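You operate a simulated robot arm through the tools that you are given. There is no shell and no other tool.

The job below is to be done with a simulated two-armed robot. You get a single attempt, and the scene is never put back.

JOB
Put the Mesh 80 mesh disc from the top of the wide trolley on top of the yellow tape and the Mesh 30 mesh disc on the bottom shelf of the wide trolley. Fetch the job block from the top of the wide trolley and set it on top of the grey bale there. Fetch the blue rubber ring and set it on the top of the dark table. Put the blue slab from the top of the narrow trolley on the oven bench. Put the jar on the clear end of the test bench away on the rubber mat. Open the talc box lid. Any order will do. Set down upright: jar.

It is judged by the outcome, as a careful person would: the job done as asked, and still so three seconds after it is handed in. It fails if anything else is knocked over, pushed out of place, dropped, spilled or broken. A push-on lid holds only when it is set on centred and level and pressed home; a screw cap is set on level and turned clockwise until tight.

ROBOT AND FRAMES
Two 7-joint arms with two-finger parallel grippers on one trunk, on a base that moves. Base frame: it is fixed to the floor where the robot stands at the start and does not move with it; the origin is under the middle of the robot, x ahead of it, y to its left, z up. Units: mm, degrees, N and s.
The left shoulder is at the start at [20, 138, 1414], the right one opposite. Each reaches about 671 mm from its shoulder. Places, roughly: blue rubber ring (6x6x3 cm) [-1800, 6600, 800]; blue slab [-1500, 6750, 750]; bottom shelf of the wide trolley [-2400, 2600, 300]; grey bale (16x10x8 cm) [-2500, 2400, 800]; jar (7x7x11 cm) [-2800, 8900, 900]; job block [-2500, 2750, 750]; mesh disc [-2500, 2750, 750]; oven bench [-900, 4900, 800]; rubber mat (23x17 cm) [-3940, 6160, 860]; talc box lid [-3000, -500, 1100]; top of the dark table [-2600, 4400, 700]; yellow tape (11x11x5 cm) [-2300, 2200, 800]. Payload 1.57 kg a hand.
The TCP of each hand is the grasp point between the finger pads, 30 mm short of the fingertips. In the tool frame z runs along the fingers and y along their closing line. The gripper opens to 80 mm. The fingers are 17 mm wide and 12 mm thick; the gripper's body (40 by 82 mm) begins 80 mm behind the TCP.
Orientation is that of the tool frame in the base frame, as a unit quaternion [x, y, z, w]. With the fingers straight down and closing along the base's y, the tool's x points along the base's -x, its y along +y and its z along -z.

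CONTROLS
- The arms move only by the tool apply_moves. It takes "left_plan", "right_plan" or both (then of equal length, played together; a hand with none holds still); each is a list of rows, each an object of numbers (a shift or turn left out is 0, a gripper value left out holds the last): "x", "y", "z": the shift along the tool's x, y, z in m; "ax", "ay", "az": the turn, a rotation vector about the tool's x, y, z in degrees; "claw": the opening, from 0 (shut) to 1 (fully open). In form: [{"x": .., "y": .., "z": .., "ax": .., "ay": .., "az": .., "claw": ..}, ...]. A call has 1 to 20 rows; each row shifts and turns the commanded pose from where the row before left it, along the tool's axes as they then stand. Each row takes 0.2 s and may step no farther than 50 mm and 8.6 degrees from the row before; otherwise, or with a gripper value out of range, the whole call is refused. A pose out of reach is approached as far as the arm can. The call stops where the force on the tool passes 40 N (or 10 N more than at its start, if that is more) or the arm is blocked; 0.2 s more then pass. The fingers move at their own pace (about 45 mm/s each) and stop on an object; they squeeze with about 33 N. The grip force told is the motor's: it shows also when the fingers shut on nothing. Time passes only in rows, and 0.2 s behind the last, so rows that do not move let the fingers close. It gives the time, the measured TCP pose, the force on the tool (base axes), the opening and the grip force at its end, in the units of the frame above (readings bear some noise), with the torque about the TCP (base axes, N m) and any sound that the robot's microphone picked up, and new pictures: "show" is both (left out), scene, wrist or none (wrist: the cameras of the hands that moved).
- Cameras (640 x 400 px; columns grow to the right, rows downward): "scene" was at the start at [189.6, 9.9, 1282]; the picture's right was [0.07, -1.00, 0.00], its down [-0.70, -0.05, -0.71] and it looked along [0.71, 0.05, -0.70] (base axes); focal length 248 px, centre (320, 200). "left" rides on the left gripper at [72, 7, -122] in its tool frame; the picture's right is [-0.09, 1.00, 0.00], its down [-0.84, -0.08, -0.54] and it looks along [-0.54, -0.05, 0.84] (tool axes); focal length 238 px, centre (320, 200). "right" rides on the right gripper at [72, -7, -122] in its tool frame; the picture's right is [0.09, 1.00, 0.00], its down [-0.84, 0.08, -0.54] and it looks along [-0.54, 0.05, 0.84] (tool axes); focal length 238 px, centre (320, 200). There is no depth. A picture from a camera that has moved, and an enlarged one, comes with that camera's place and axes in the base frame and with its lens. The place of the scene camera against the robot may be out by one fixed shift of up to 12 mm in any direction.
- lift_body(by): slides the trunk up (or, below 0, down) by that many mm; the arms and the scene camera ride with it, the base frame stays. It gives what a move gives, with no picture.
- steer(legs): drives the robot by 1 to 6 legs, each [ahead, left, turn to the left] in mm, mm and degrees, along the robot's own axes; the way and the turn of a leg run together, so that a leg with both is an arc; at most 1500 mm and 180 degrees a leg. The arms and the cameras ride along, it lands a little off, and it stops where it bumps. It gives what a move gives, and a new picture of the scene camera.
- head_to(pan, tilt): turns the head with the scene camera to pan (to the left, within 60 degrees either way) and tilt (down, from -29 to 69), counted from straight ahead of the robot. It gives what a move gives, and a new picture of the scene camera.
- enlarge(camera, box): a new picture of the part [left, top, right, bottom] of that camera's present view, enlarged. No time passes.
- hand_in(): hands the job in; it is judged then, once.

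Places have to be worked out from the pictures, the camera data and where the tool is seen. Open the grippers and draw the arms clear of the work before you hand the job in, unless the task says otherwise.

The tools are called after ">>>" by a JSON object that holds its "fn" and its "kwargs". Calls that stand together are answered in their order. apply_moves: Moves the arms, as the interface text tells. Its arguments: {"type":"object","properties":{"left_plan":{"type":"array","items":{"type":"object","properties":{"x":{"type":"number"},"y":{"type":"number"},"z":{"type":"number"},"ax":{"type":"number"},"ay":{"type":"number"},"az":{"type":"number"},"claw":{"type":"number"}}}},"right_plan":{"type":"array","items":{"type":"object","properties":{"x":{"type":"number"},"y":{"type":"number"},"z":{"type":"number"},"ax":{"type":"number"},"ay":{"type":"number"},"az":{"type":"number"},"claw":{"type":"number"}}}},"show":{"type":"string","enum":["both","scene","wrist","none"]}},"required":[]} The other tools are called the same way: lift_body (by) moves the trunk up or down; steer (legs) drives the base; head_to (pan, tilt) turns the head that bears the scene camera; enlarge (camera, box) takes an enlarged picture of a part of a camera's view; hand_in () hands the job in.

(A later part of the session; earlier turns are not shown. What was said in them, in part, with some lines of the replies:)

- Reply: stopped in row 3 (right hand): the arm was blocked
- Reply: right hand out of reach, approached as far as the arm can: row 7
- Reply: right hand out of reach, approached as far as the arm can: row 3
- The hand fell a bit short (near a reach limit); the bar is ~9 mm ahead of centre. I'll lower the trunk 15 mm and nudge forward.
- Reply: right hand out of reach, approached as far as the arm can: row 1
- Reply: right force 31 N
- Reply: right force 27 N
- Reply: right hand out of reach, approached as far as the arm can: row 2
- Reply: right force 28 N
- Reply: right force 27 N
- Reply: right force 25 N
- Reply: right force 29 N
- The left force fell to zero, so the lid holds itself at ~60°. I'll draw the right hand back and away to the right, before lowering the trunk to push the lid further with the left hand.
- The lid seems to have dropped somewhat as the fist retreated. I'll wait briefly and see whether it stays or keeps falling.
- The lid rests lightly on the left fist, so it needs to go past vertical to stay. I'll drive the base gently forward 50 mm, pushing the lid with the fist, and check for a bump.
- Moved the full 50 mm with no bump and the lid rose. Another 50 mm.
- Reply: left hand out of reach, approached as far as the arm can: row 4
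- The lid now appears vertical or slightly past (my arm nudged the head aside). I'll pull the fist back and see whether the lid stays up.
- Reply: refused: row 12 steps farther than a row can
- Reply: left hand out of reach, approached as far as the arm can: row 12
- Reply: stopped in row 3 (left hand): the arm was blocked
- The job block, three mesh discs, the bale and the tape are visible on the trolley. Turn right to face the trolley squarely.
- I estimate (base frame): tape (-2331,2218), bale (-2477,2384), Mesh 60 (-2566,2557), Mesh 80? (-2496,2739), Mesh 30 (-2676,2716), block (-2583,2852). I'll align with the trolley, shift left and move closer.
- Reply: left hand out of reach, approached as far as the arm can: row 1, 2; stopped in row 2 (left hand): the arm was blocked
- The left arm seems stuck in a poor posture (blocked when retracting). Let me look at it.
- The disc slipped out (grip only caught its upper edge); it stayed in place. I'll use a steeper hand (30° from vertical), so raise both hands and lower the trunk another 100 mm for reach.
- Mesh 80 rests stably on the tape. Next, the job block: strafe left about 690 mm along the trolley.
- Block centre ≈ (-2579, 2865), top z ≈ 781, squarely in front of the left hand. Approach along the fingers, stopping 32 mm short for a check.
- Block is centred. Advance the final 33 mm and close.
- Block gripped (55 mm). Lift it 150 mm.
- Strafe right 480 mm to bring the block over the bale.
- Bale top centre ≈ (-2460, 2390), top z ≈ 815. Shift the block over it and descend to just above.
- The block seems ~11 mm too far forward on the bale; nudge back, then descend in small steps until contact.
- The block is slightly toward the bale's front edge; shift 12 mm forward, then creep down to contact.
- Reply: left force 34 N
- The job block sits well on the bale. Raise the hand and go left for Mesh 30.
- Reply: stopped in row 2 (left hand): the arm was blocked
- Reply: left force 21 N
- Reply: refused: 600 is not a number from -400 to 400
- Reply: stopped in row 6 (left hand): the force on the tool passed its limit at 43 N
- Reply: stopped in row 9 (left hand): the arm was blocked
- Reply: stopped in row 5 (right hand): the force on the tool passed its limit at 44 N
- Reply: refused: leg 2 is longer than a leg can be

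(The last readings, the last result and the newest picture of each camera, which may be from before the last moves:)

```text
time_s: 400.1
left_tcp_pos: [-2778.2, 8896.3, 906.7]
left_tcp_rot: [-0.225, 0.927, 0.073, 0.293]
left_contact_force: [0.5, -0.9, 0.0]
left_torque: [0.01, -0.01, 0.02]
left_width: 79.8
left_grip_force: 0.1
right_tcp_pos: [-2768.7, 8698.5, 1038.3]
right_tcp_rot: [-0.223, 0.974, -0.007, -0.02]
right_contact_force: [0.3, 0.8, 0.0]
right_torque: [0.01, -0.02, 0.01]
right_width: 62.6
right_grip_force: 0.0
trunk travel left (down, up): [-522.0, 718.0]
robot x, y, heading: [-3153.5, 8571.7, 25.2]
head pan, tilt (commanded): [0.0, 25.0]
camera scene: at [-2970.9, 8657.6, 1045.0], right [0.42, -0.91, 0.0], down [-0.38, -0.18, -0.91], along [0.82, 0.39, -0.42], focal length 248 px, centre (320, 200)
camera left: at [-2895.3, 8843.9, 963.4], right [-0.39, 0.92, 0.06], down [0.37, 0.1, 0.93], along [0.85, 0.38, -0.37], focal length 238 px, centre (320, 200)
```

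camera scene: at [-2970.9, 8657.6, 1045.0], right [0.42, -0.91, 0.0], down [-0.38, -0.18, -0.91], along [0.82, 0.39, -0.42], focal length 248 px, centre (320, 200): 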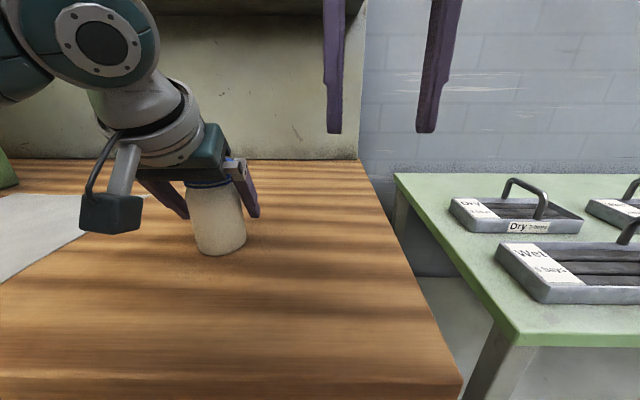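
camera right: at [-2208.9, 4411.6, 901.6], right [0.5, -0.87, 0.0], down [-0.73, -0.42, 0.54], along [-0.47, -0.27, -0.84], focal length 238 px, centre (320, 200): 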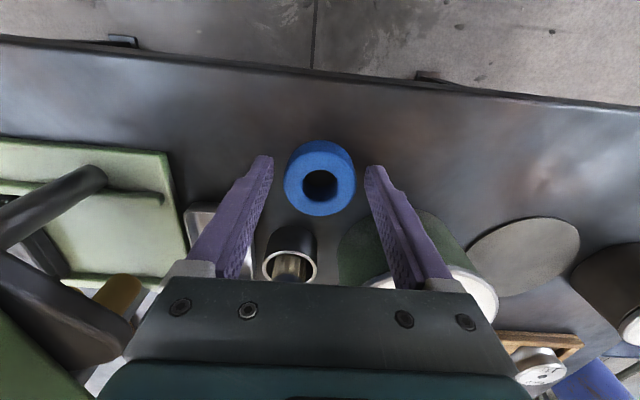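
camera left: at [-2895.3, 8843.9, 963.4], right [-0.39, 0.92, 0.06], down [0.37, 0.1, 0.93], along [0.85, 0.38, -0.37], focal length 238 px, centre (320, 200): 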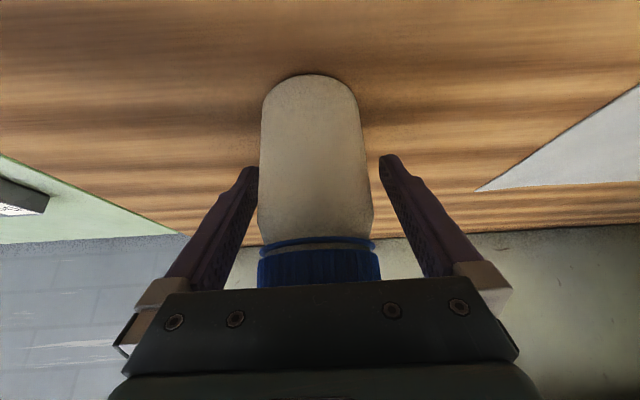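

Fingers straddle the jar body. Nudge 2 mm right and close.

>>> {"fn": "apply_moves", "kwargs": {"left_plan": [{"y": -0.002}, {"claw": 0}, {}, {}, {}, {}], "show": "both"}}

```text
time_s: 401.5
left_tcp_pos: [-2777.4, 8893.4, 905.7]
left_tcp_rot: [-0.224, 0.926, 0.072, 0.295]
left_contact_force: [1.0, -0.9, -0.1]
left_torque: [-0.08, -0.09, -0.04]
left_width: 61.0
left_grip_force: 32.8
right_tcp_pos: [-2768.0, 8697.8, 1037.8]
right_tcp_rot: [-0.223, 0.975, -0.007, -0.02]
right_contact_force: [-0.4, -0.3, 0.0]
right_torque: [0.04, -0.02, -0.02]
right_width: 62.3
right_grip_force: 0.1
trunk travel left (down, up): [-522.0, 718.0]
robot x, y, heading: [-3151.6, 8572.0, 25.4]
head pan, tilt (commanded): [0.0, 25.0]
camera scene: at [-2970.8, 8657.4, 1045.0], right [0.42, -0.91, 0.0], down [-0.38, -0.18, -0.91], along [0.82, 0.38, -0.42], focal length 248 px, centre (320, 200)
camera left: at [-2894.8, 8841.8, 963.4], right [-0.39, 0.92, 0.05], down [0.37, 0.1, 0.93], along [0.85, 0.38, -0.37], focal length 238 px, centre (320, 200)
```

scene: 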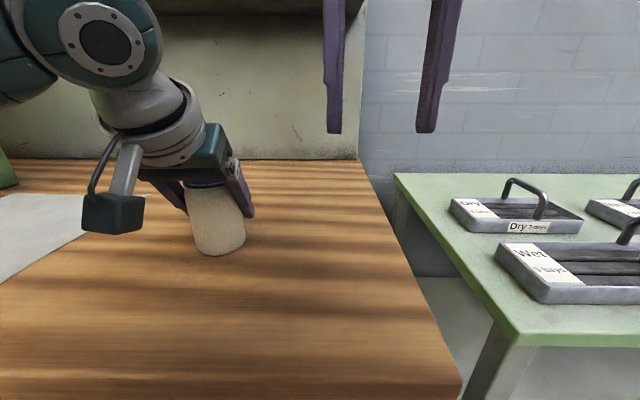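
left: 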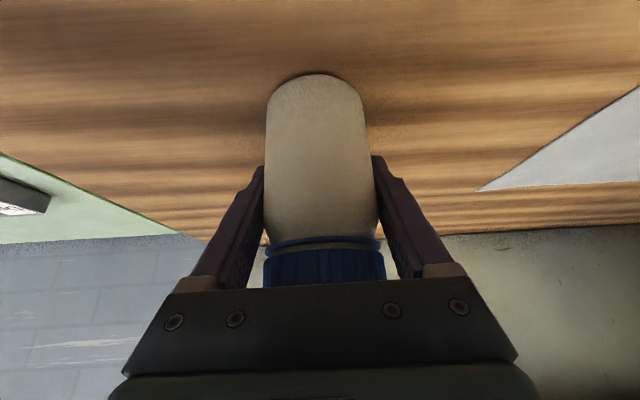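

Gripped at 61 mm. Lift slowly.

>>> {"fn": "apply_moves", "kwargs": {"left_plan": [{"x": -0.0029, "z": -0.0041}, {"x": -0.0058, "z": -0.0082}, {"x": -0.0116, "z": -0.0163}, {}], "show": "both"}}

```text
time_s: 402.5
left_tcp_pos: [-2777.1, 8895.3, 940.1]
left_tcp_rot: [-0.224, 0.926, 0.073, 0.295]
left_contact_force: [-0.3, -0.5, -3.3]
left_torque: [-0.01, -0.05, -0.01]
left_width: 60.9
left_grip_force: 32.5
right_tcp_pos: [-2768.4, 8698.7, 1038.4]
right_tcp_rot: [-0.223, 0.975, -0.007, -0.021]
right_contact_force: [0.6, -0.2, -0.3]
right_torque: [0.0, -0.01, 0.0]
right_width: 62.6
right_grip_force: 0.1
trunk travel left (down, up): [-522.0, 718.0]
robot x, y, heading: [-3154.2, 8573.3, 24.9]
head pan, tilt (commanded): [0.0, 25.0]
camera scene: at [-2971.1, 8657.4, 1044.9], right [0.42, -0.91, 0.0], down [-0.38, -0.18, -0.91], along [0.82, 0.38, -0.42], focal length 248 px, centre (320, 200)
camera left: at [-2894.0, 8843.1, 997.9], right [-0.39, 0.92, 0.06], down [0.37, 0.1, 0.92], along [0.84, 0.38, -0.38], focal length 238 px, centre (320, 200)
```

scene: 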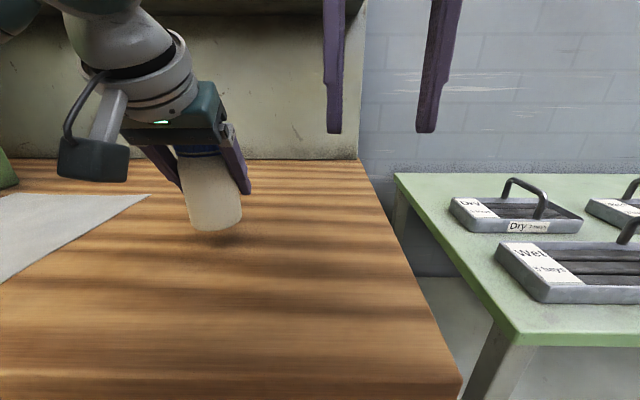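
left: 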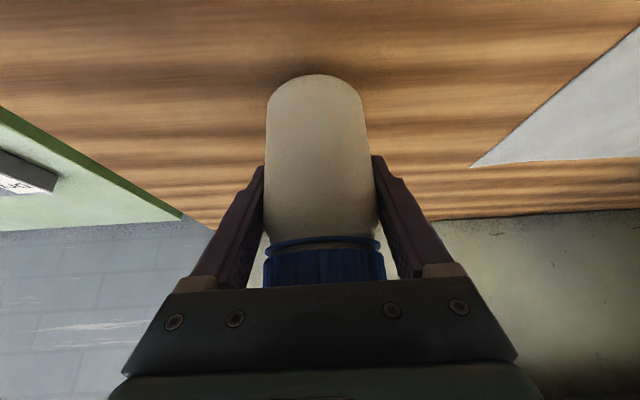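

The jar is up (≈0.3 kg) and upright. Raise 60 mm more, back off 440 mm and turn around toward the fitting bench.

>>> {"fn": "apply_moves", "kwargs": {"left_plan": [{"x": -0.0116, "z": -0.0163}, {"x": -0.0116, "z": -0.0163}, {"x": -0.0116, "z": -0.0163}, {}], "show": "none"}}

>>> {"fn": "steer", "kwargs": {"legs": [[-440, 0, 0], [0, 0, -90]]}}

>>> {"fn": "steer", "kwargs": {"legs": [[0, 0, -90]]}}

>>> {"fn": "head_to", "kwargs": {"pan": 40, "tilt": 20}}

```text
time_s: 403.5
left_tcp_pos: [-2775.7, 8896.6, 1000.5]
left_tcp_rot: [-0.224, 0.927, 0.072, 0.293]
left_contact_force: [-0.7, -1.0, -4.6]
left_torque: [-0.04, -0.03, -0.03]
left_width: 60.8
left_grip_force: 33.3
right_tcp_pos: [-2769.0, 8698.8, 1038.9]
right_tcp_rot: [-0.223, 0.975, -0.007, -0.021]
right_contact_force: [-0.4, 0.6, -0.9]
right_torque: [0.0, -0.02, -0.02]
right_width: 62.5
right_grip_force: 0.1
trunk travel left (down, up): [-522.0, 718.0]
robot x, y, heading: [-3154.3, 8573.3, 25.0]
head pan, tilt (commanded): [0.0, 25.0]
```

```text
time_s: 410.0
left_tcp_pos: [-3229.3, 8003.1, 999.9]
left_tcp_rot: [0.506, 0.808, -0.159, 0.257]
left_contact_force: [0.0, 0.0, -3.2]
left_torque: [-0.01, -0.02, -0.02]
left_width: 61.1
left_grip_force: 32.7
right_tcp_pos: [-3428.3, 7999.6, 1037.4]
right_tcp_rot: [0.541, 0.841, 0.009, -0.019]
right_contact_force: [-0.6, 0.5, 0.5]
right_torque: [0.0, -0.02, -0.02]
right_width: 62.7
right_grip_force: 0.1
trunk travel left (down, up): [-522.0, 718.0]
robot x, y, heading: [-3544.1, 8384.6, -66.3]
head pan, tilt (commanded): [0.0, 25.0]
camera scene: at [-3459.7, 8215.6, 1044.9], right [-0.92, -0.4, 0.0], down [-0.17, 0.39, -0.91], along [0.37, -0.83, -0.42], focal length 248 px, centre (320, 200)
```

scene: 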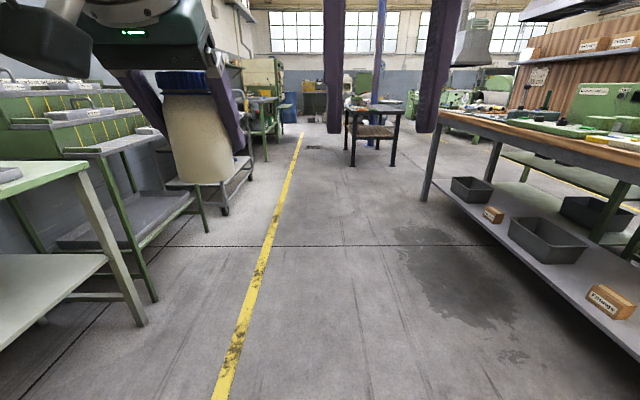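

```text
time_s: 414.2
left_tcp_pos: [-3923.4, 8066.3, 1000.0]
left_tcp_rot: [0.927, 0.221, -0.294, 0.072]
left_contact_force: [-0.1, -0.1, -4.1]
left_torque: [-0.02, 0.02, -0.03]
left_width: 61.1
left_grip_force: 32.9
right_tcp_pos: [-3930.4, 8262.2, 1037.3]
right_tcp_rot: [0.975, 0.22, 0.02, -0.007]
right_contact_force: [-0.5, 0.0, 0.1]
right_torque: [0.04, 0.0, -0.01]
right_width: 62.6
right_grip_force: 0.0
trunk travel left (down, up): [-522.0, 718.0]
robot x, y, heading: [-3546.7, 8388.3, -155.4]
head pan, tilt (commanded): [0.0, 25.0]
camera scene: at [-3710.9, 8310.9, 1044.9], right [-0.42, 0.91, 0.0], down [0.38, 0.18, -0.91], along [-0.82, -0.38, -0.42], focal length 248 px, centre (320, 200)
```

scene: 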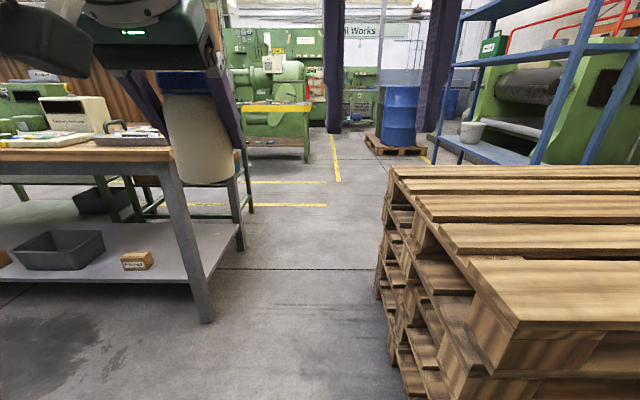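

```text
time_s: 415.3
left_tcp_pos: [-3923.7, 8064.8, 999.8]
left_tcp_rot: [0.927, 0.222, -0.294, 0.072]
left_contact_force: [0.1, 0.1, -3.4]
left_torque: [-0.01, -0.03, 0.01]
left_width: 61.0
left_grip_force: 33.6
right_tcp_pos: [-3929.7, 8262.9, 1038.1]
right_tcp_rot: [0.975, 0.22, 0.021, -0.007]
right_contact_force: [0.6, -0.4, 0.3]
right_torque: [0.01, 0.0, -0.01]
right_width: 62.5
right_grip_force: 0.1
trunk travel left (down, up): [-522.0, 718.0]
robot x, y, heading: [-3543.9, 8387.2, -155.0]
head pan, tilt (commanded): [40.0, 20.0]
camera scene: at [-3667.0, 8265.3, 1053.0], right [-0.9, 0.43, 0.0], down [0.15, 0.31, -0.94], along [-0.4, -0.85, -0.34], focal length 248 px, centre (320, 200)
```

scene: 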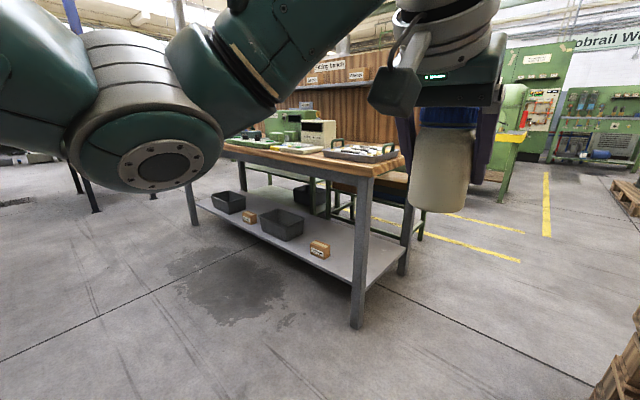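

Strafe left ~1690 mm along the aisle to come in front of the mat.

>>> {"fn": "steer", "kwargs": {"legs": [[0, 1000, 0], [0, 690, 0]]}}

>>> {"fn": "head_to", "kwargs": {"pan": 0, "tilt": 25}}

```text
time_s: 423.8
left_tcp_pos: [-3200.9, 6536.2, 999.2]
left_tcp_rot: [0.926, 0.224, -0.294, 0.073]
left_contact_force: [-0.3, 0.1, -4.0]
left_torque: [0.02, -0.01, -0.02]
left_width: 61.0
left_grip_force: 33.2
right_tcp_pos: [-3211.0, 6735.1, 1038.3]
right_tcp_rot: [0.975, 0.223, 0.02, -0.007]
right_contact_force: [0.5, -0.1, -0.3]
right_torque: [0.03, -0.02, -0.02]
right_width: 62.4
right_grip_force: 0.1
trunk travel left (down, up): [-522.0, 718.0]
robot x, y, heading: [-2822.7, 6861.5, -154.9]
head pan, tilt (commanded): [40.0, 20.0]
camera scene: at [-2946.1, 6739.3, 1053.0], right [-0.91, 0.42, 0.0], down [0.14, 0.31, -0.94], along [-0.39, -0.85, -0.34], focal length 248 px, centre (320, 200)
```

scene: 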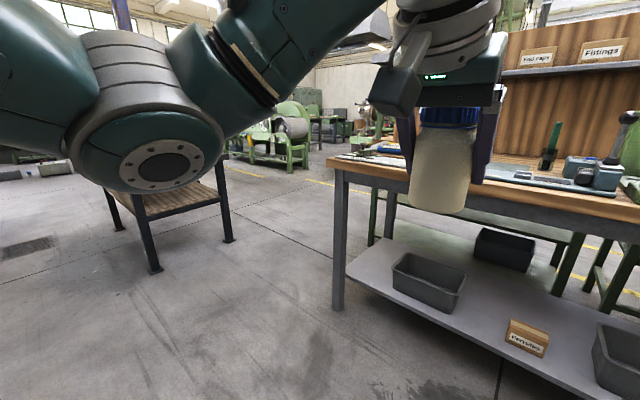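

```text
time_s: 424.9
left_tcp_pos: [-3201.5, 6538.4, 1000.2]
left_tcp_rot: [0.926, 0.225, -0.294, 0.073]
left_contact_force: [0.6, 0.2, -2.7]
left_torque: [-0.01, 0.02, 0.0]
left_width: 60.7
left_grip_force: 33.1
right_tcp_pos: [-3209.0, 6735.7, 1038.1]
right_tcp_rot: [0.974, 0.224, 0.021, -0.007]
right_contact_force: [0.2, 0.5, -1.0]
right_torque: [0.01, -0.02, -0.03]
right_width: 62.0
right_grip_force: 0.0
trunk travel left (down, up): [-522.0, 718.0]
robot x, y, heading: [-2829.6, 6864.6, -154.8]
head pan, tilt (commanded): [0.0, 25.0]
camera scene: at [-2990.4, 6784.6, 1045.0], right [-0.43, 0.9, 0.0], down [0.38, 0.18, -0.91], along [-0.82, -0.39, -0.42], focal length 248 px, centre (320, 200)
```

scene: 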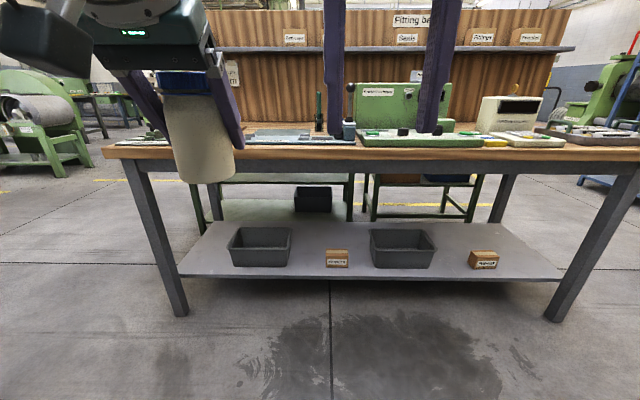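

The mat is hidden behind the jig from this low view. Raise the trunk 200 mm and go 500 mm closer to look down on it.

>>> {"fn": "lift_body", "kwargs": {"by": 200}}

>>> {"fn": "steer", "kwargs": {"legs": [[500, 0, 0]]}}

>>> {"fn": "head_to", "kwargs": {"pan": 8, "tilt": 35}}

```text
time_s: 427.1
left_tcp_pos: [-3201.1, 6537.8, 1200.5]
left_tcp_rot: [0.927, 0.224, -0.293, 0.073]
left_contact_force: [-0.5, -0.4, -3.6]
left_torque: [0.0, -0.02, -0.04]
left_width: 60.8
left_grip_force: 33.3
right_tcp_pos: [-3209.8, 6736.5, 1236.6]
right_tcp_rot: [0.974, 0.224, 0.02, -0.007]
right_contact_force: [-0.3, 0.1, 0.4]
right_torque: [0.01, -0.01, -0.01]
right_width: 62.2
right_grip_force: 0.0
trunk travel left (down, up): [-722.0, 518.0]
robot x, y, heading: [-2823.7, 6861.7, -154.7]
head pan, tilt (commanded): [0.0, 25.0]
```

```text
time_s: 430.0
left_tcp_pos: [-3649.4, 6305.2, 1199.8]
left_tcp_rot: [0.923, 0.237, -0.293, 0.077]
left_contact_force: [0.1, 0.4, -4.5]
left_torque: [-0.02, 0.01, -0.02]
left_width: 60.8
left_grip_force: 32.9
right_tcp_pos: [-3662.4, 6502.3, 1238.0]
right_tcp_rot: [0.971, 0.237, 0.021, -0.008]
right_contact_force: [-0.1, -0.5, -0.7]
right_torque: [-0.03, 0.04, 0.0]
right_width: 62.3
right_grip_force: 0.0
trunk travel left (down, up): [-722.0, 518.0]
robot x, y, heading: [-3284.3, 6640.6, -153.1]
head pan, tilt (commanded): [0.0, 25.0]
camera scene: at [-3445.3, 6557.1, 1244.9], right [-0.45, 0.89, 0.0], down [0.38, 0.19, -0.91], along [-0.81, -0.41, -0.42], focal length 248 px, centre (320, 200)
```

scene: 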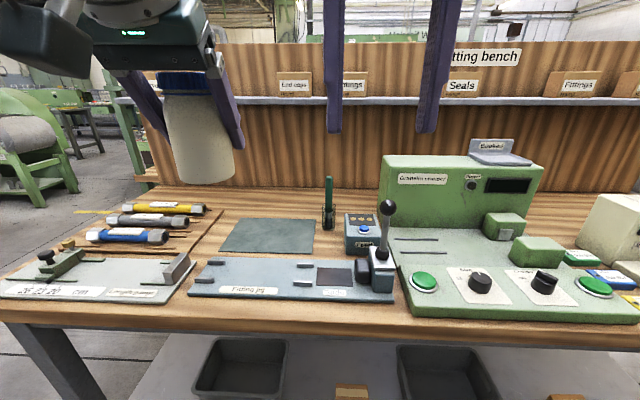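

```text
time_s: 430.8
left_tcp_pos: [-3650.1, 6304.6, 1199.3]
left_tcp_rot: [0.923, 0.237, -0.294, 0.077]
left_contact_force: [-0.1, -0.2, -3.4]
left_torque: [-0.01, 0.02, -0.01]
left_width: 60.7
left_grip_force: 33.1
right_tcp_pos: [-3663.5, 6501.7, 1237.8]
right_tcp_rot: [0.971, 0.237, 0.021, -0.008]
right_contact_force: [-0.2, -0.1, 0.0]
right_torque: [-0.01, 0.04, 0.03]
right_width: 62.3
right_grip_force: 0.1
trunk travel left (down, up): [-722.0, 518.0]
robot x, y, heading: [-3286.7, 6634.7, -153.3]
head pan, tilt (commanded): [8.0, 35.0]
camera scene: at [-3435.4, 6548.4, 1229.2], right [-0.57, 0.82, 0.0], down [0.47, 0.33, -0.82], along [-0.67, -0.47, -0.57], focal length 248 px, centre (320, 200)
```

scene: 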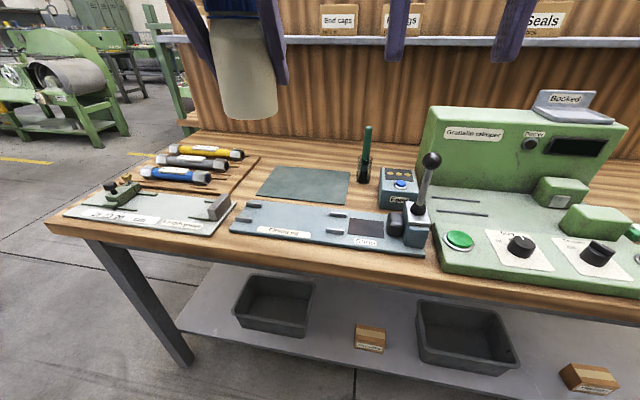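

The mat (centre ≈ (-3932, 6160), z≈859) is empty and reachable over the low jig. Drive forward 215 mm and lower the trunk 200 mm.

>>> {"fn": "steer", "kwargs": {"legs": [[215, 0, 0]]}}

>>> {"fn": "lift_body", "kwargs": {"by": -200}}

>>> {"fn": "head_to", "kwargs": {"pan": 8, "tilt": 35}}

```text
time_s: 432.4
left_tcp_pos: [-3844.7, 6207.4, 1200.6]
left_tcp_rot: [0.924, 0.236, -0.293, 0.075]
left_contact_force: [0.5, -0.1, -3.3]
left_torque: [-0.01, 0.02, 0.02]
left_width: 60.6
left_grip_force: 33.1
right_tcp_pos: [-3857.1, 6405.6, 1238.8]
right_tcp_rot: [0.972, 0.235, 0.021, -0.008]
right_contact_force: [0.0, -0.8, 0.8]
right_torque: [0.02, 0.01, 0.03]
right_width: 62.3
right_grip_force: 0.0
trunk travel left (down, up): [-722.0, 518.0]
robot x, y, heading: [-3477.4, 6543.4, -153.4]
head pan, tilt (commanded): [8.0, 35.0]
camera scene: at [-3629.9, 6451.4, 1229.2], right [-0.57, 0.82, 0.0], down [0.47, 0.33, -0.82], along [-0.67, -0.46, -0.57], focal length 248 px, centre (320, 200)
```

scene: 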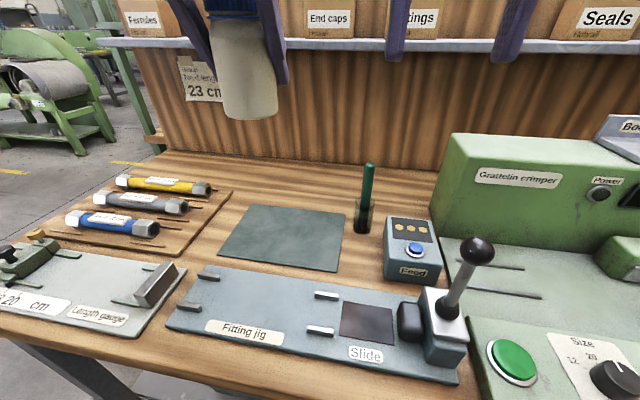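

```text
time_s: 434.6
left_tcp_pos: [-3843.3, 6208.6, 1000.3]
left_tcp_rot: [0.924, 0.235, -0.291, 0.075]
left_contact_force: [0.3, 0.3, -3.4]
left_torque: [-0.03, 0.02, -0.05]
left_width: 60.6
left_grip_force: 32.6
right_tcp_pos: [-3858.3, 6407.0, 1037.4]
right_tcp_rot: [0.972, 0.235, 0.02, -0.008]
right_contact_force: [0.6, -0.4, 0.1]
right_torque: [0.0, 0.02, 0.04]
right_width: 62.4
right_grip_force: 0.1
trunk travel left (down, up): [-522.0, 718.0]
robot x, y, heading: [-3477.9, 6544.7, -153.2]
head pan, tilt (commanded): [8.0, 35.0]
```

```text
time_s: 435.2
left_tcp_pos: [-3845.5, 6208.2, 1000.6]
left_tcp_rot: [0.924, 0.236, -0.291, 0.076]
left_contact_force: [0.3, -0.4, -3.6]
left_torque: [-0.01, 0.02, 0.03]
left_width: 60.6
left_grip_force: 33.0
right_tcp_pos: [-3857.2, 6405.9, 1037.1]
right_tcp_rot: [0.971, 0.236, 0.02, -0.008]
right_contact_force: [-1.0, 0.5, 0.2]
right_torque: [0.03, -0.04, -0.01]
right_width: 62.6
right_grip_force: 0.1
trunk travel left (down, up): [-522.0, 718.0]
robot x, y, heading: [-3475.4, 6541.3, -153.2]
head pan, tilt (commanded): [8.0, 35.0]
camera scene: at [-3629.9, 6451.4, 1029.2], right [-0.57, 0.82, 0.0], down [0.47, 0.33, -0.82], along [-0.67, -0.46, -0.57], focal length 248 px, centre (320, 200)
```

scene: 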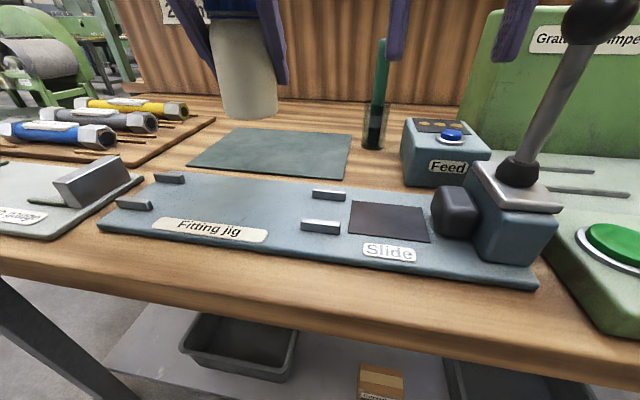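

Mat corners are confirmed. Raise the right hand away from the crimper lever, and move the jar above the mat centre, then down to ~10 mm above it.

>>> {"fn": "apply_moves", "kwargs": {"left_plan": [{"x": -0.03, "y": -0.001, "z": 0.021}, {"x": -0.03, "y": -0.001, "z": 0.021}, {}, {}], "right_plan": [{"z": -0.04}, {"z": -0.04}, {"z": -0.02}, {}], "show": "both"}}

```text
time_s: 435.8
left_tcp_pos: [-3897.7, 6182.6, 999.8]
left_tcp_rot: [0.924, 0.236, -0.291, 0.076]
left_contact_force: [0.5, -0.2, -3.6]
left_torque: [-0.06, 0.01, 0.03]
left_width: 60.7
left_grip_force: 32.5
right_tcp_pos: [-3847.6, 6416.3, 1019.4]
right_tcp_rot: [0.964, 0.231, 0.128, -0.035]
right_contact_force: [0.2, 0.4, -0.2]
right_torque: [0.03, 0.0, 0.01]
right_width: 62.4
right_grip_force: 0.0
trunk travel left (down, up): [-522.0, 718.0]
robot x, y, heading: [-3475.7, 6543.4, -153.1]
head pan, tilt (commanded): [8.0, 35.0]
stopped in row 2 (right hand): the arm was blocked; the commanded pose is now the measured one
camera scene: at [-3629.8, 6451.5, 1029.1], right [-0.57, 0.82, 0.0], down [0.47, 0.33, -0.82], along [-0.67, -0.46, -0.57], focal length 248 px, centre (320, 200)
camera right: at [-3816.6, 6438.0, 1155.1], right [0.53, -0.85, 0.02], down [-0.81, -0.5, 0.3], along [-0.25, -0.17, -0.95], focal length 238 px, centre (320, 200)
camera left: at [-3781.3, 6239.8, 1058.0], right [0.41, -0.91, 0.06], down [-0.37, -0.11, 0.92], along [-0.83, -0.4, -0.38], focal length 238 px, centre (320, 200)
```

scene: 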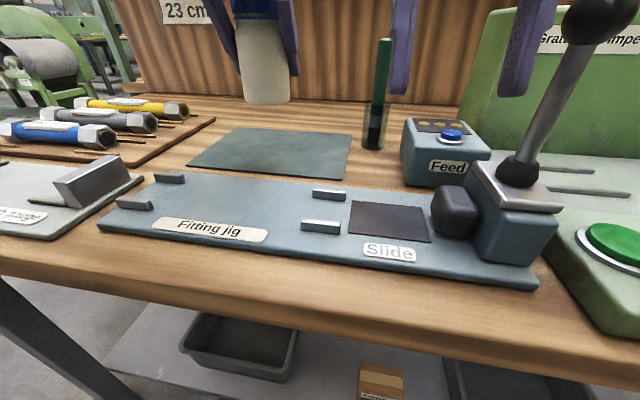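
right: 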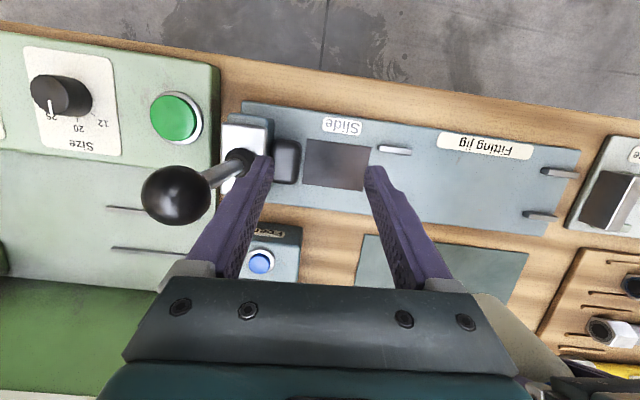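
left: 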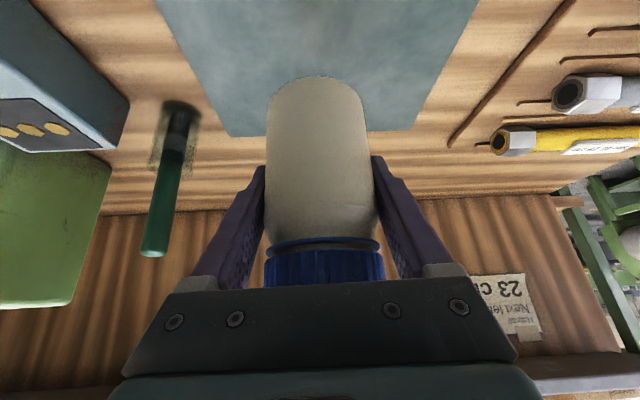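

The right hand is close to the crimper lever and could not rise. I'll close its fingers (moving them away from the lever) and shift it gently left.

>>> {"fn": "apply_moves", "kwargs": {"right_plan": [{"claw": 0}, {}, {}, {"y": 0.015}, {"y": 0.015}, {}], "show": "both"}}

```text
time_s: 437.2
left_tcp_pos: [-3897.7, 6182.7, 1000.7]
left_tcp_rot: [0.924, 0.237, -0.292, 0.077]
left_contact_force: [0.2, 0.0, -4.1]
left_torque: [0.02, 0.02, -0.01]
left_width: 60.6
left_grip_force: 33.0
right_tcp_pos: [-3831.7, 6392.7, 1014.8]
right_tcp_rot: [0.964, 0.23, 0.131, -0.034]
right_contact_force: [0.2, 0.9, -0.6]
right_torque: [0.02, 0.0, 0.0]
right_width: 0.0
right_grip_force: 21.2
right hand out of reach, approached as far as the arm can: row 5
trunk travel left (down, up): [-522.0, 718.0]
robot x, y, heading: [-3475.8, 6543.9, -153.5]
head pan, tilt (commanded): [8.0, 35.0]
camera scene: at [-3629.9, 6451.4, 1029.2], right [-0.57, 0.82, 0.0], down [0.47, 0.33, -0.82], along [-0.67, -0.46, -0.57], focal length 248 px, centre (320, 200)
camera right: at [-3803.1, 6413.7, 1152.3], right [0.53, -0.85, 0.02], down [-0.81, -0.5, 0.29], along [-0.24, -0.17, -0.96], focal length 238 px, centre (320, 200)
```

scene: 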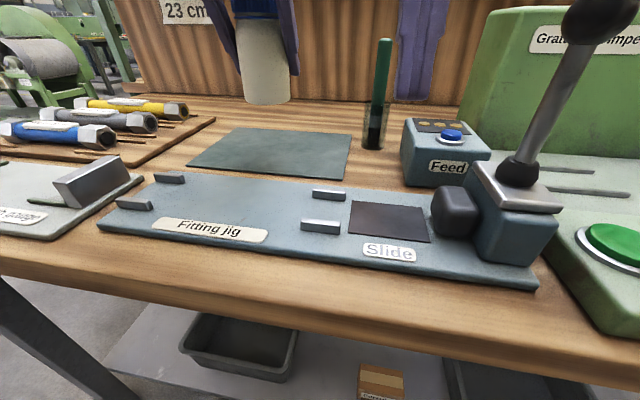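
right: 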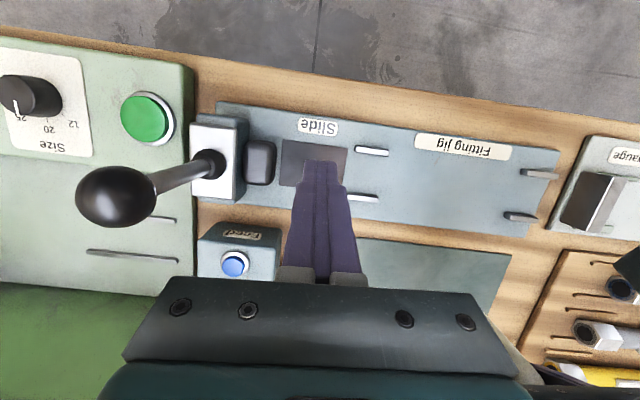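

Right hand is clear and the lever untouched. Finish centring the jar and lower 60 mm.

>>> {"fn": "apply_moves", "kwargs": {"left_plan": [{"x": -0.012, "y": 0.0017, "z": 0.0084}, {"x": 0.0115, "z": 0.0164}, {"x": 0.0115, "z": 0.0164}, {"x": 0.0115, "z": 0.0164}, {}], "show": "both"}}

```text
time_s: 438.4
left_tcp_pos: [-3911.0, 6172.4, 941.5]
left_tcp_rot: [0.924, 0.236, -0.292, 0.076]
left_contact_force: [0.4, 0.0, -3.1]
left_torque: [-0.02, 0.04, 0.02]
left_width: 60.6
left_grip_force: 32.5
right_tcp_pos: [-3831.3, 6392.3, 1015.7]
right_tcp_rot: [0.963, 0.231, 0.131, -0.036]
right_contact_force: [0.6, -0.2, 0.1]
right_torque: [0.01, 0.02, 0.0]
right_width: 0.0
right_grip_force: 21.0
trunk travel left (down, up): [-522.0, 718.0]
robot x, y, heading: [-3477.9, 6543.6, -153.4]
head pan, tilt (commanded): [8.0, 35.0]
camera scene: at [-3629.9, 6451.4, 1029.2], right [-0.57, 0.82, 0.0], down [0.47, 0.33, -0.82], along [-0.67, -0.46, -0.57], focal length 248 px, centre (320, 200)
camera left: at [-3794.7, 6229.9, 999.4], right [0.41, -0.91, 0.06], down [-0.36, -0.11, 0.92], along [-0.83, -0.4, -0.38], focal length 238 px, centre (320, 200)
```

scene: 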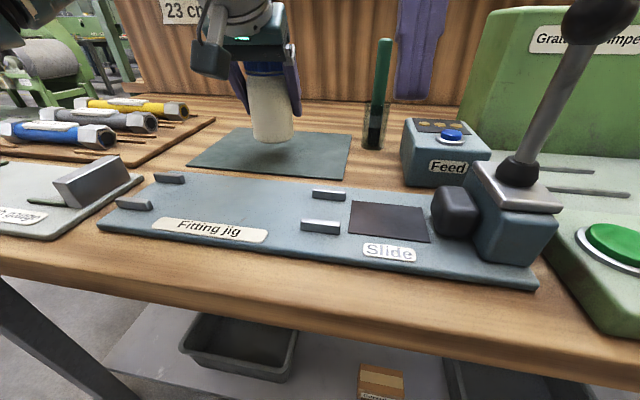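
left: 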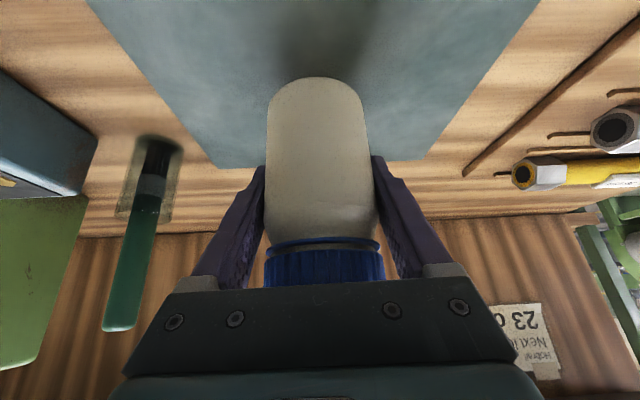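

Jar is above the mat. Creep down to contact.

>>> {"fn": "apply_moves", "kwargs": {"left_plan": [{"x": 0.0046, "z": 0.0066}, {"x": 0.0017, "z": 0.0025}, {}, {"x": 0.0017, "z": 0.0025}, {}, {"x": 0.0012, "z": 0.0016}, {}], "show": "scene"}}

```text
time_s: 440.0
left_tcp_pos: [-3910.3, 6173.4, 925.0]
left_tcp_rot: [0.923, 0.237, -0.292, 0.076]
left_contact_force: [0.0, 0.3, -3.3]
left_torque: [-0.05, 0.03, 0.0]
left_width: 60.4
left_grip_force: 32.8
right_tcp_pos: [-3832.9, 6391.2, 1014.5]
right_tcp_rot: [0.964, 0.23, 0.132, -0.035]
right_contact_force: [-0.4, 0.7, 0.1]
right_torque: [0.01, 0.0, 0.02]
right_width: 0.0
right_grip_force: 21.3
trunk travel left (down, up): [-522.0, 718.0]
robot x, y, heading: [-3476.7, 6541.2, -153.3]
head pan, tilt (commanded): [8.0, 35.0]
camera scene: at [-3629.9, 6451.5, 1029.2], right [-0.57, 0.82, 0.0], down [0.47, 0.33, -0.82], along [-0.67, -0.46, -0.57], focal length 248 px, centre (320, 200)
```

scene: 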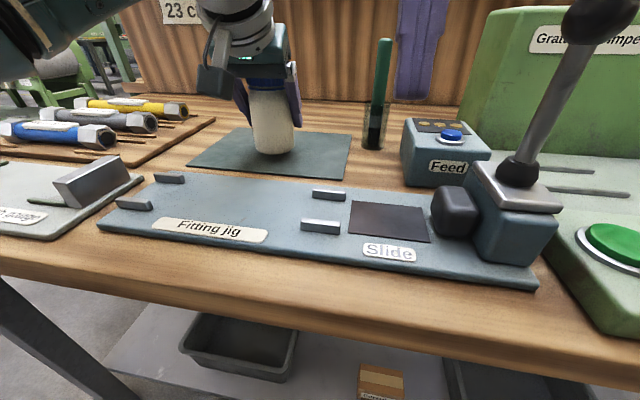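

Still free of contact at 925. Creep further in 1.5–2 mm steps.

>>> {"fn": "apply_moves", "kwargs": {"left_plan": [{"x": 0.0012, "z": 0.0016}, {}, {"x": 0.0012, "z": 0.0016}, {}, {"x": 0.0009, "z": 0.0012}, {}], "show": "none"}}

>>> {"fn": "enlarge", "kwargs": {"camera": "scene", "box": [180, 60, 380, 185]}}

```text
time_s: 441.4
left_tcp_pos: [-3909.6, 6173.2, 918.4]
left_tcp_rot: [0.924, 0.236, -0.292, 0.076]
left_contact_force: [0.3, 0.4, -5.1]
left_torque: [0.0, -0.02, 0.0]
left_width: 60.7
left_grip_force: 32.6
right_tcp_pos: [-3831.3, 6391.0, 1015.2]
right_tcp_rot: [0.964, 0.23, 0.132, -0.035]
right_contact_force: [0.0, -0.5, -0.2]
right_torque: [-0.02, -0.01, 0.03]
right_width: 0.0
right_grip_force: 21.0
trunk travel left (down, up): [-522.0, 718.0]
robot x, y, heading: [-3475.6, 6542.8, -153.4]
head pan, tilt (commanded): [8.0, 35.0]
```

```text
3.20 times, centred on (280, 122) of scene
camera zoom: at [-3629.9, 6451.5, 1029.2], right [-0.57, 0.82, 0.0], down [0.47, 0.33, -0.82], along [-0.67, -0.46, -0.57], focal length 793 px, centre (448, 448)
```

zoom: 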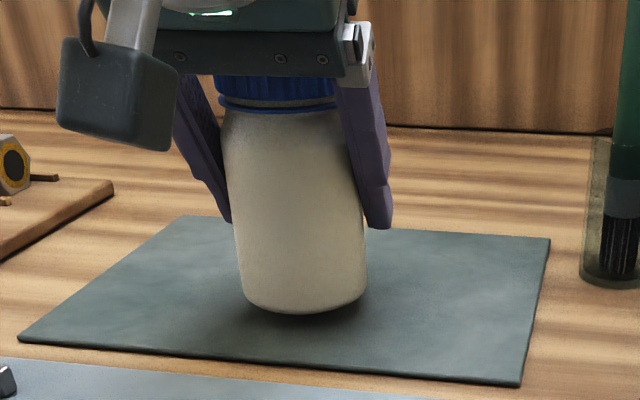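

The jar is upright (lean matches perspective) and just above the mat. Keep creeping.

>>> {"fn": "apply_moves", "kwargs": {"left_plan": [{"x": 0.0009, "z": 0.0012}, {}, {"x": 0.0009, "z": 0.0012}, {}, {"x": 0.0009, "z": 0.0012}, {}], "show": "none"}}

```text
time_s: 442.8
left_tcp_pos: [-3909.9, 6174.2, 912.9]
left_tcp_rot: [0.924, 0.236, -0.292, 0.076]
left_contact_force: [-0.3, 0.6, -3.0]
left_torque: [-0.01, -0.02, 0.03]
left_width: 60.6
left_grip_force: 32.5
right_tcp_pos: [-3832.4, 6392.6, 1015.3]
right_tcp_rot: [0.964, 0.23, 0.132, -0.034]
right_contact_force: [0.1, -0.3, -0.2]
right_torque: [-0.01, 0.02, 0.03]
right_width: 0.0
right_grip_force: 20.9
trunk travel left (down, up): [-522.0, 718.0]
robot x, y, heading: [-3476.7, 6539.3, -153.4]
head pan, tilt (commanded): [8.0, 35.0]
```

>>> {"fn": "apply_moves", "kwargs": {"left_plan": [{"x": 0.0009, "z": 0.0012}, {}, {"x": 0.0009, "z": 0.0012}, {}, {"x": 0.0009, "z": 0.0012}, {}, {"x": 0.0009, "z": 0.0012}, {}], "show": "none"}}

>>> {"fn": "enlarge", "kwargs": {"camera": "scene", "box": [180, 60, 380, 185]}}

```text
time_s: 444.6
left_tcp_pos: [-3910.3, 6175.1, 910.7]
left_tcp_rot: [0.923, 0.236, -0.293, 0.076]
left_contact_force: [9.2, 4.8, 15.8]
left_torque: [0.68, -0.34, -0.18]
left_width: 60.5
left_grip_force: 32.6
right_tcp_pos: [-3833.1, 6390.6, 1015.0]
right_tcp_rot: [0.963, 0.23, 0.132, -0.036]
right_contact_force: [-0.4, 0.5, 0.2]
right_torque: [0.01, -0.01, 0.0]
right_width: 0.3
right_grip_force: 21.4
trunk travel left (down, up): [-522.0, 718.0]
robot x, y, heading: [-3475.0, 6543.5, -153.5]
head pan, tilt (commanded): [8.0, 35.0]
```

```text
3.20 times, centred on (280, 122) of scene
camera zoom: at [-3629.7, 6451.3, 1029.4], right [-0.57, 0.82, 0.0], down [0.47, 0.33, -0.82], along [-0.67, -0.46, -0.57], focal length 793 px, centre (448, 448)
```

zoom: 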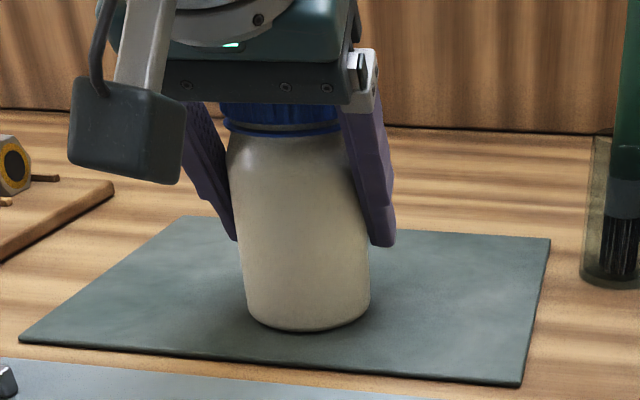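

The jar stands on the mat. Relieve ~1 mm and release.

>>> {"fn": "apply_moves", "kwargs": {"left_plan": [{"x": -0.0008, "z": -0.0011}, {}, {"claw": 0.82}, {"claw": 0.9}, {"claw": 0.97}, {}, {}], "show": "wrist"}}

>>> {"fn": "enlarge", "kwargs": {"camera": "scene", "box": [180, 60, 380, 185]}}

```text
time_s: 446.2
left_tcp_pos: [-3910.2, 6173.5, 909.2]
left_tcp_rot: [0.923, 0.237, -0.292, 0.077]
left_contact_force: [0.1, 0.3, 0.3]
left_torque: [-0.02, 0.01, -0.02]
left_width: 77.7
left_grip_force: 0.1
right_tcp_pos: [-3834.3, 6390.9, 1014.4]
right_tcp_rot: [0.964, 0.23, 0.132, -0.035]
right_contact_force: [-0.3, -0.7, 0.4]
right_torque: [0.0, -0.02, -0.02]
right_width: 0.0
right_grip_force: 21.4
trunk travel left (down, up): [-522.0, 718.0]
robot x, y, heading: [-3474.0, 6537.7, -153.3]
head pan, tilt (commanded): [8.0, 35.0]
camera left: at [-3793.6, 6231.5, 967.3], right [0.41, -0.91, 0.06], down [-0.36, -0.11, 0.92], along [-0.83, -0.4, -0.38], focal length 238 px, centre (320, 200)
```

left: 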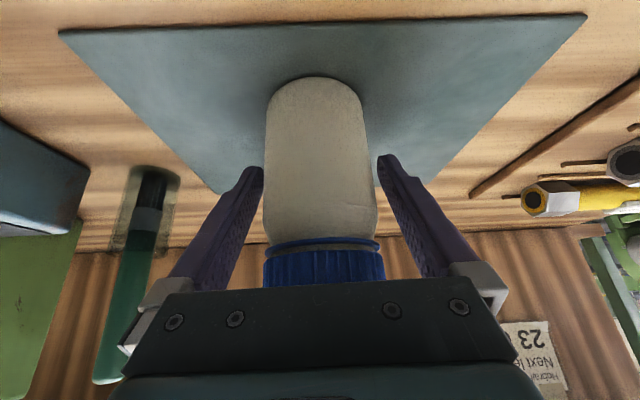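

```text
3.20 times, centred on (280, 122) of scene
camera zoom: at [-3630.2, 6451.2, 1029.3], right [-0.57, 0.82, 0.0], down [0.47, 0.33, -0.82], along [-0.67, -0.46, -0.57], focal length 793 px, centre (448, 448)
```

zoom: 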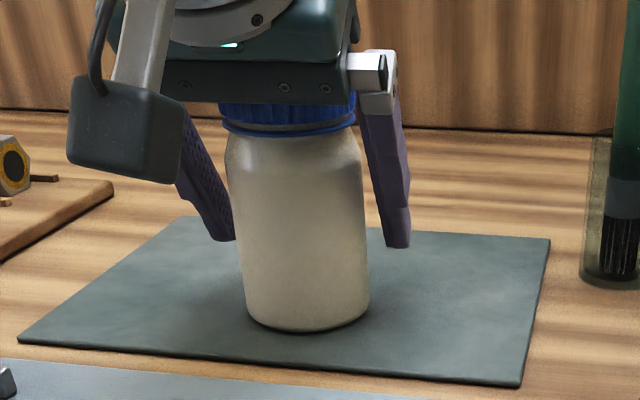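

The jar stands upright on the mat. Open fully and withdraw back along the finger axis.

>>> {"fn": "apply_moves", "kwargs": {"left_plan": [{"claw": 1}, {"z": -0.015}, {"z": -0.02}, {"z": -0.025}, {"z": -0.025}, {"z": -0.025}, {}], "show": "both"}}

```text
time_s: 447.8
left_tcp_pos: [-3856.9, 6202.4, 1000.6]
left_tcp_rot: [0.923, 0.237, -0.293, 0.076]
left_contact_force: [-0.5, 0.5, 0.3]
left_torque: [0.0, 0.06, -0.01]
left_width: 80.0
left_grip_force: 0.1
right_tcp_pos: [-3833.2, 6391.9, 1016.1]
right_tcp_rot: [0.964, 0.23, 0.131, -0.034]
right_contact_force: [-0.3, -0.3, 0.4]
right_torque: [0.02, 0.01, -0.04]
right_width: 0.0
right_grip_force: 21.0
trunk travel left (down, up): [-522.0, 718.0]
robot x, y, heading: [-3471.6, 6542.4, -153.5]
head pan, tilt (commanded): [8.0, 35.0]
camera scene: at [-3630.2, 6451.2, 1029.3], right [-0.57, 0.82, 0.0], down [0.47, 0.33, -0.82], along [-0.67, -0.46, -0.57], focal length 248 px, centre (320, 200)
camera left: at [-3739.8, 6260.3, 1057.2], right [0.41, -0.91, 0.06], down [-0.36, -0.11, 0.92], along [-0.83, -0.4, -0.38], focal length 238 px, centre (320, 200)
```

scene: 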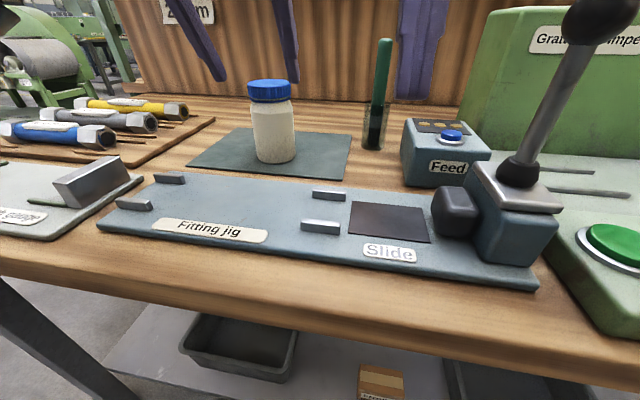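
left: 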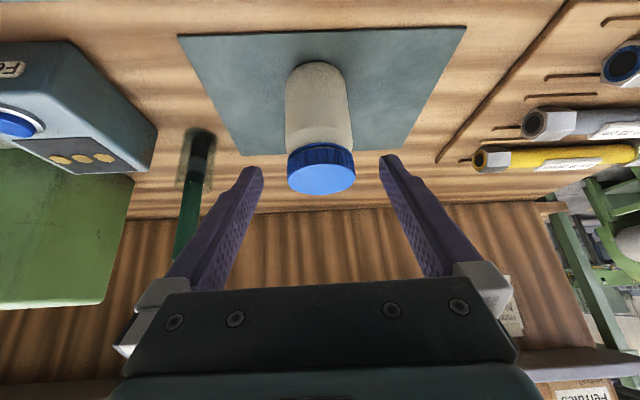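

All placed. Raise the trunk 120 mm so both hands clear the lever, then back away.

>>> {"fn": "lift_body", "kwargs": {"by": 120}}

>>> {"fn": "steer", "kwargs": {"legs": [[-450, 0, 0]]}}

>>> {"fn": "enlarge", "kwargs": {"camera": "scene", "box": [120, 100, 480, 325]}}

```text
time_s: 449.3
left_tcp_pos: [-3857.1, 6202.5, 1119.3]
left_tcp_rot: [0.924, 0.236, -0.292, 0.075]
left_contact_force: [-1.2, 0.9, -0.1]
left_torque: [0.0, -0.03, 0.02]
left_width: 79.8
left_grip_force: 0.0
right_tcp_pos: [-3831.8, 6393.1, 1134.6]
right_tcp_rot: [0.964, 0.23, 0.131, -0.035]
right_contact_force: [0.1, -0.4, -0.1]
right_torque: [0.0, 0.01, -0.01]
right_width: 0.1
right_grip_force: 21.2
trunk travel left (down, up): [-642.0, 598.0]
robot x, y, heading: [-3474.4, 6538.5, -153.6]
head pan, tilt (commanded): [8.0, 35.0]
```

```text
time_s: 452.0
left_tcp_pos: [-3456.6, 6403.9, 1118.7]
left_tcp_rot: [0.924, 0.236, -0.292, 0.076]
left_contact_force: [-0.1, 0.0, 0.2]
left_torque: [-0.01, -0.03, 0.0]
left_width: 80.1
left_grip_force: 0.0
right_tcp_pos: [-3430.7, 6592.3, 1135.0]
right_tcp_rot: [0.964, 0.228, 0.132, -0.034]
right_contact_force: [0.0, 0.1, 0.7]
right_torque: [-0.02, 0.01, 0.01]
right_width: 0.2
right_grip_force: 21.2
trunk travel left (down, up): [-642.0, 598.0]
robot x, y, heading: [-3074.8, 6741.0, -153.5]
head pan, tilt (commanded): [8.0, 35.0]
camera scene: at [-3229.5, 6651.5, 1149.2], right [-0.57, 0.82, 0.0], down [0.47, 0.32, -0.82], along [-0.68, -0.46, -0.57], focal length 248 px, centre (320, 200)
```

scene: 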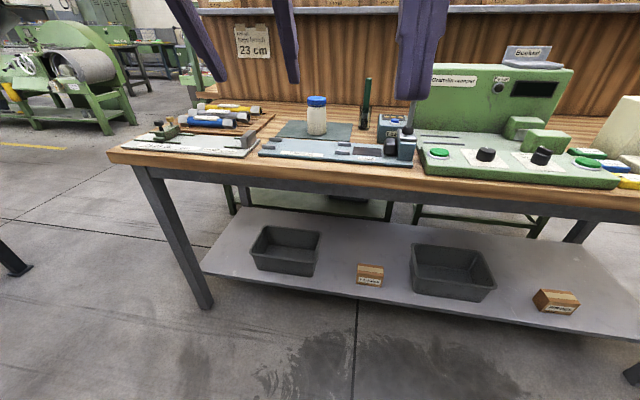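

```text
1.78 times, centred on (300, 212) of scene
camera zoom: at [-3229.5, 6651.5, 1149.2], right [-0.57, 0.82, 0.0], down [0.47, 0.32, -0.82], along [-0.68, -0.46, -0.57], focal length 441 px, centre (356, 178)
```

zoom: 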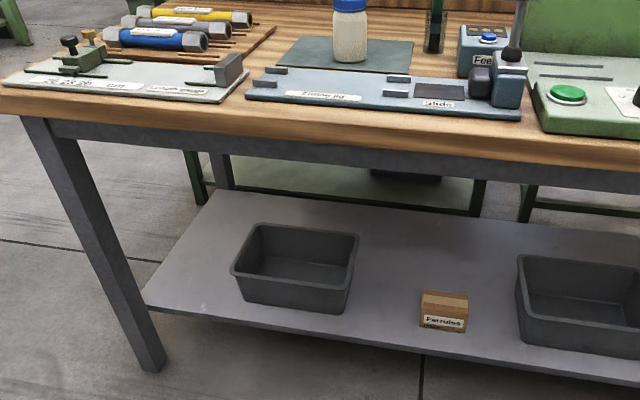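

Everything is in place: the jar stands on the mat and nothing nearby moved. Open the right gripper and make sure both arms are clear.

>>> {"fn": "apply_moves", "kwargs": {"right_plan": [{"claw": 1}, {}, {}, {}], "left_plan": [{"claw": 1}, {}, {}, {}], "show": "scene"}}

>>> {"fn": "enlarge", "kwargs": {"camera": "scene", "box": [240, 70, 440, 180]}}

```text
time_s: 453.0
left_tcp_pos: [-3457.3, 6404.9, 1119.0]
left_tcp_rot: [0.924, 0.235, -0.292, 0.076]
left_contact_force: [-0.4, -0.6, 0.2]
left_torque: [0.03, 0.0, -0.02]
left_width: 79.9
left_grip_force: 0.0
right_tcp_pos: [-3431.9, 6592.5, 1134.9]
right_tcp_rot: [0.964, 0.228, 0.133, -0.036]
right_contact_force: [0.1, -0.3, 0.4]
right_torque: [0.03, -0.01, -0.01]
right_width: 80.0
right_grip_force: 0.0
trunk travel left (down, up): [-642.0, 598.0]
robot x, y, heading: [-3075.7, 6741.3, -153.6]
head pan, tilt (commanded): [8.0, 35.0]
camera scene: at [-3229.5, 6651.4, 1149.3], right [-0.57, 0.82, 0.0], down [0.47, 0.32, -0.82], along [-0.68, -0.46, -0.57], focal length 248 px, centre (320, 200)
```

scene: 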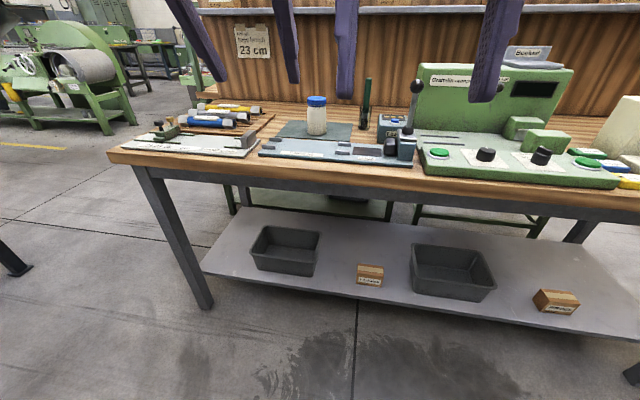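

```text
3.20 times, centred on (340, 125) of scene
camera zoom: at [-3229.5, 6651.4, 1149.3], right [-0.57, 0.82, 0.0], down [0.47, 0.32, -0.82], along [-0.68, -0.46, -0.57], focal length 793 px, centre (256, 440)
```

zoom: 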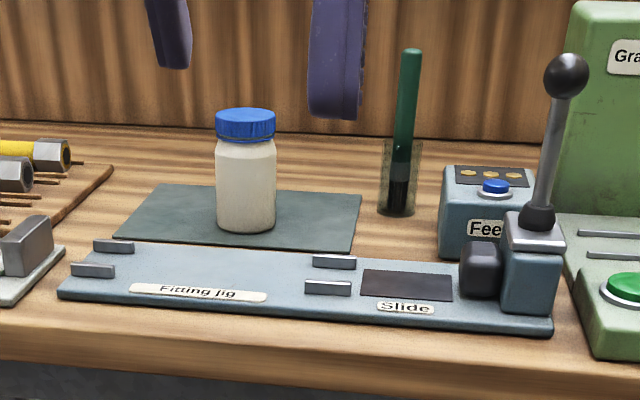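

The jar is upright on the mat, the lever and jig undisturbed, and both grippers are open and clear. All six jobs are done, so I hand in.

>>> {"fn": "hand_in", "kwargs": {}}

```text
The job is handed in.
```

I've handed the job in with every item done. The talc lid, the two mesh discs and the job block were last seen part-way through the run and I did not go back to recheck them.

- **Mesh 80:** it rests level across the near rim of the yellow tape, because the tape's hole (about 75 mm) is wider than the disc (about 60 mm). My first grip on it slipped before lifting; the disc stayed where it was and the second grip held.
- **Mesh 30:** it lies flat on the bottom shelf of the wide trolley, near the front.
- **Job block:** it sits on top of the grey bale.
- **Blue rubber ring:** it is on the dark table, near the edge in front of the wash pot. On the way I lifted it and set it down again further from the pot, without disturbing anything.
- **Blue slab:** it is on the oven bench, between the tool tray and the other slabs.
- **Jar:** it stands upright on the rubber mat on the fitting bench.
- **Talc box lid:** it is open past vertical and was still holding by itself about seven seconds later, with nothing touching it.

I saw nothing else knocked over, moved or spilled. My right hand came close to the crimper lever on the fitting bench but did not move it. Both grippers are open and clear of the work.
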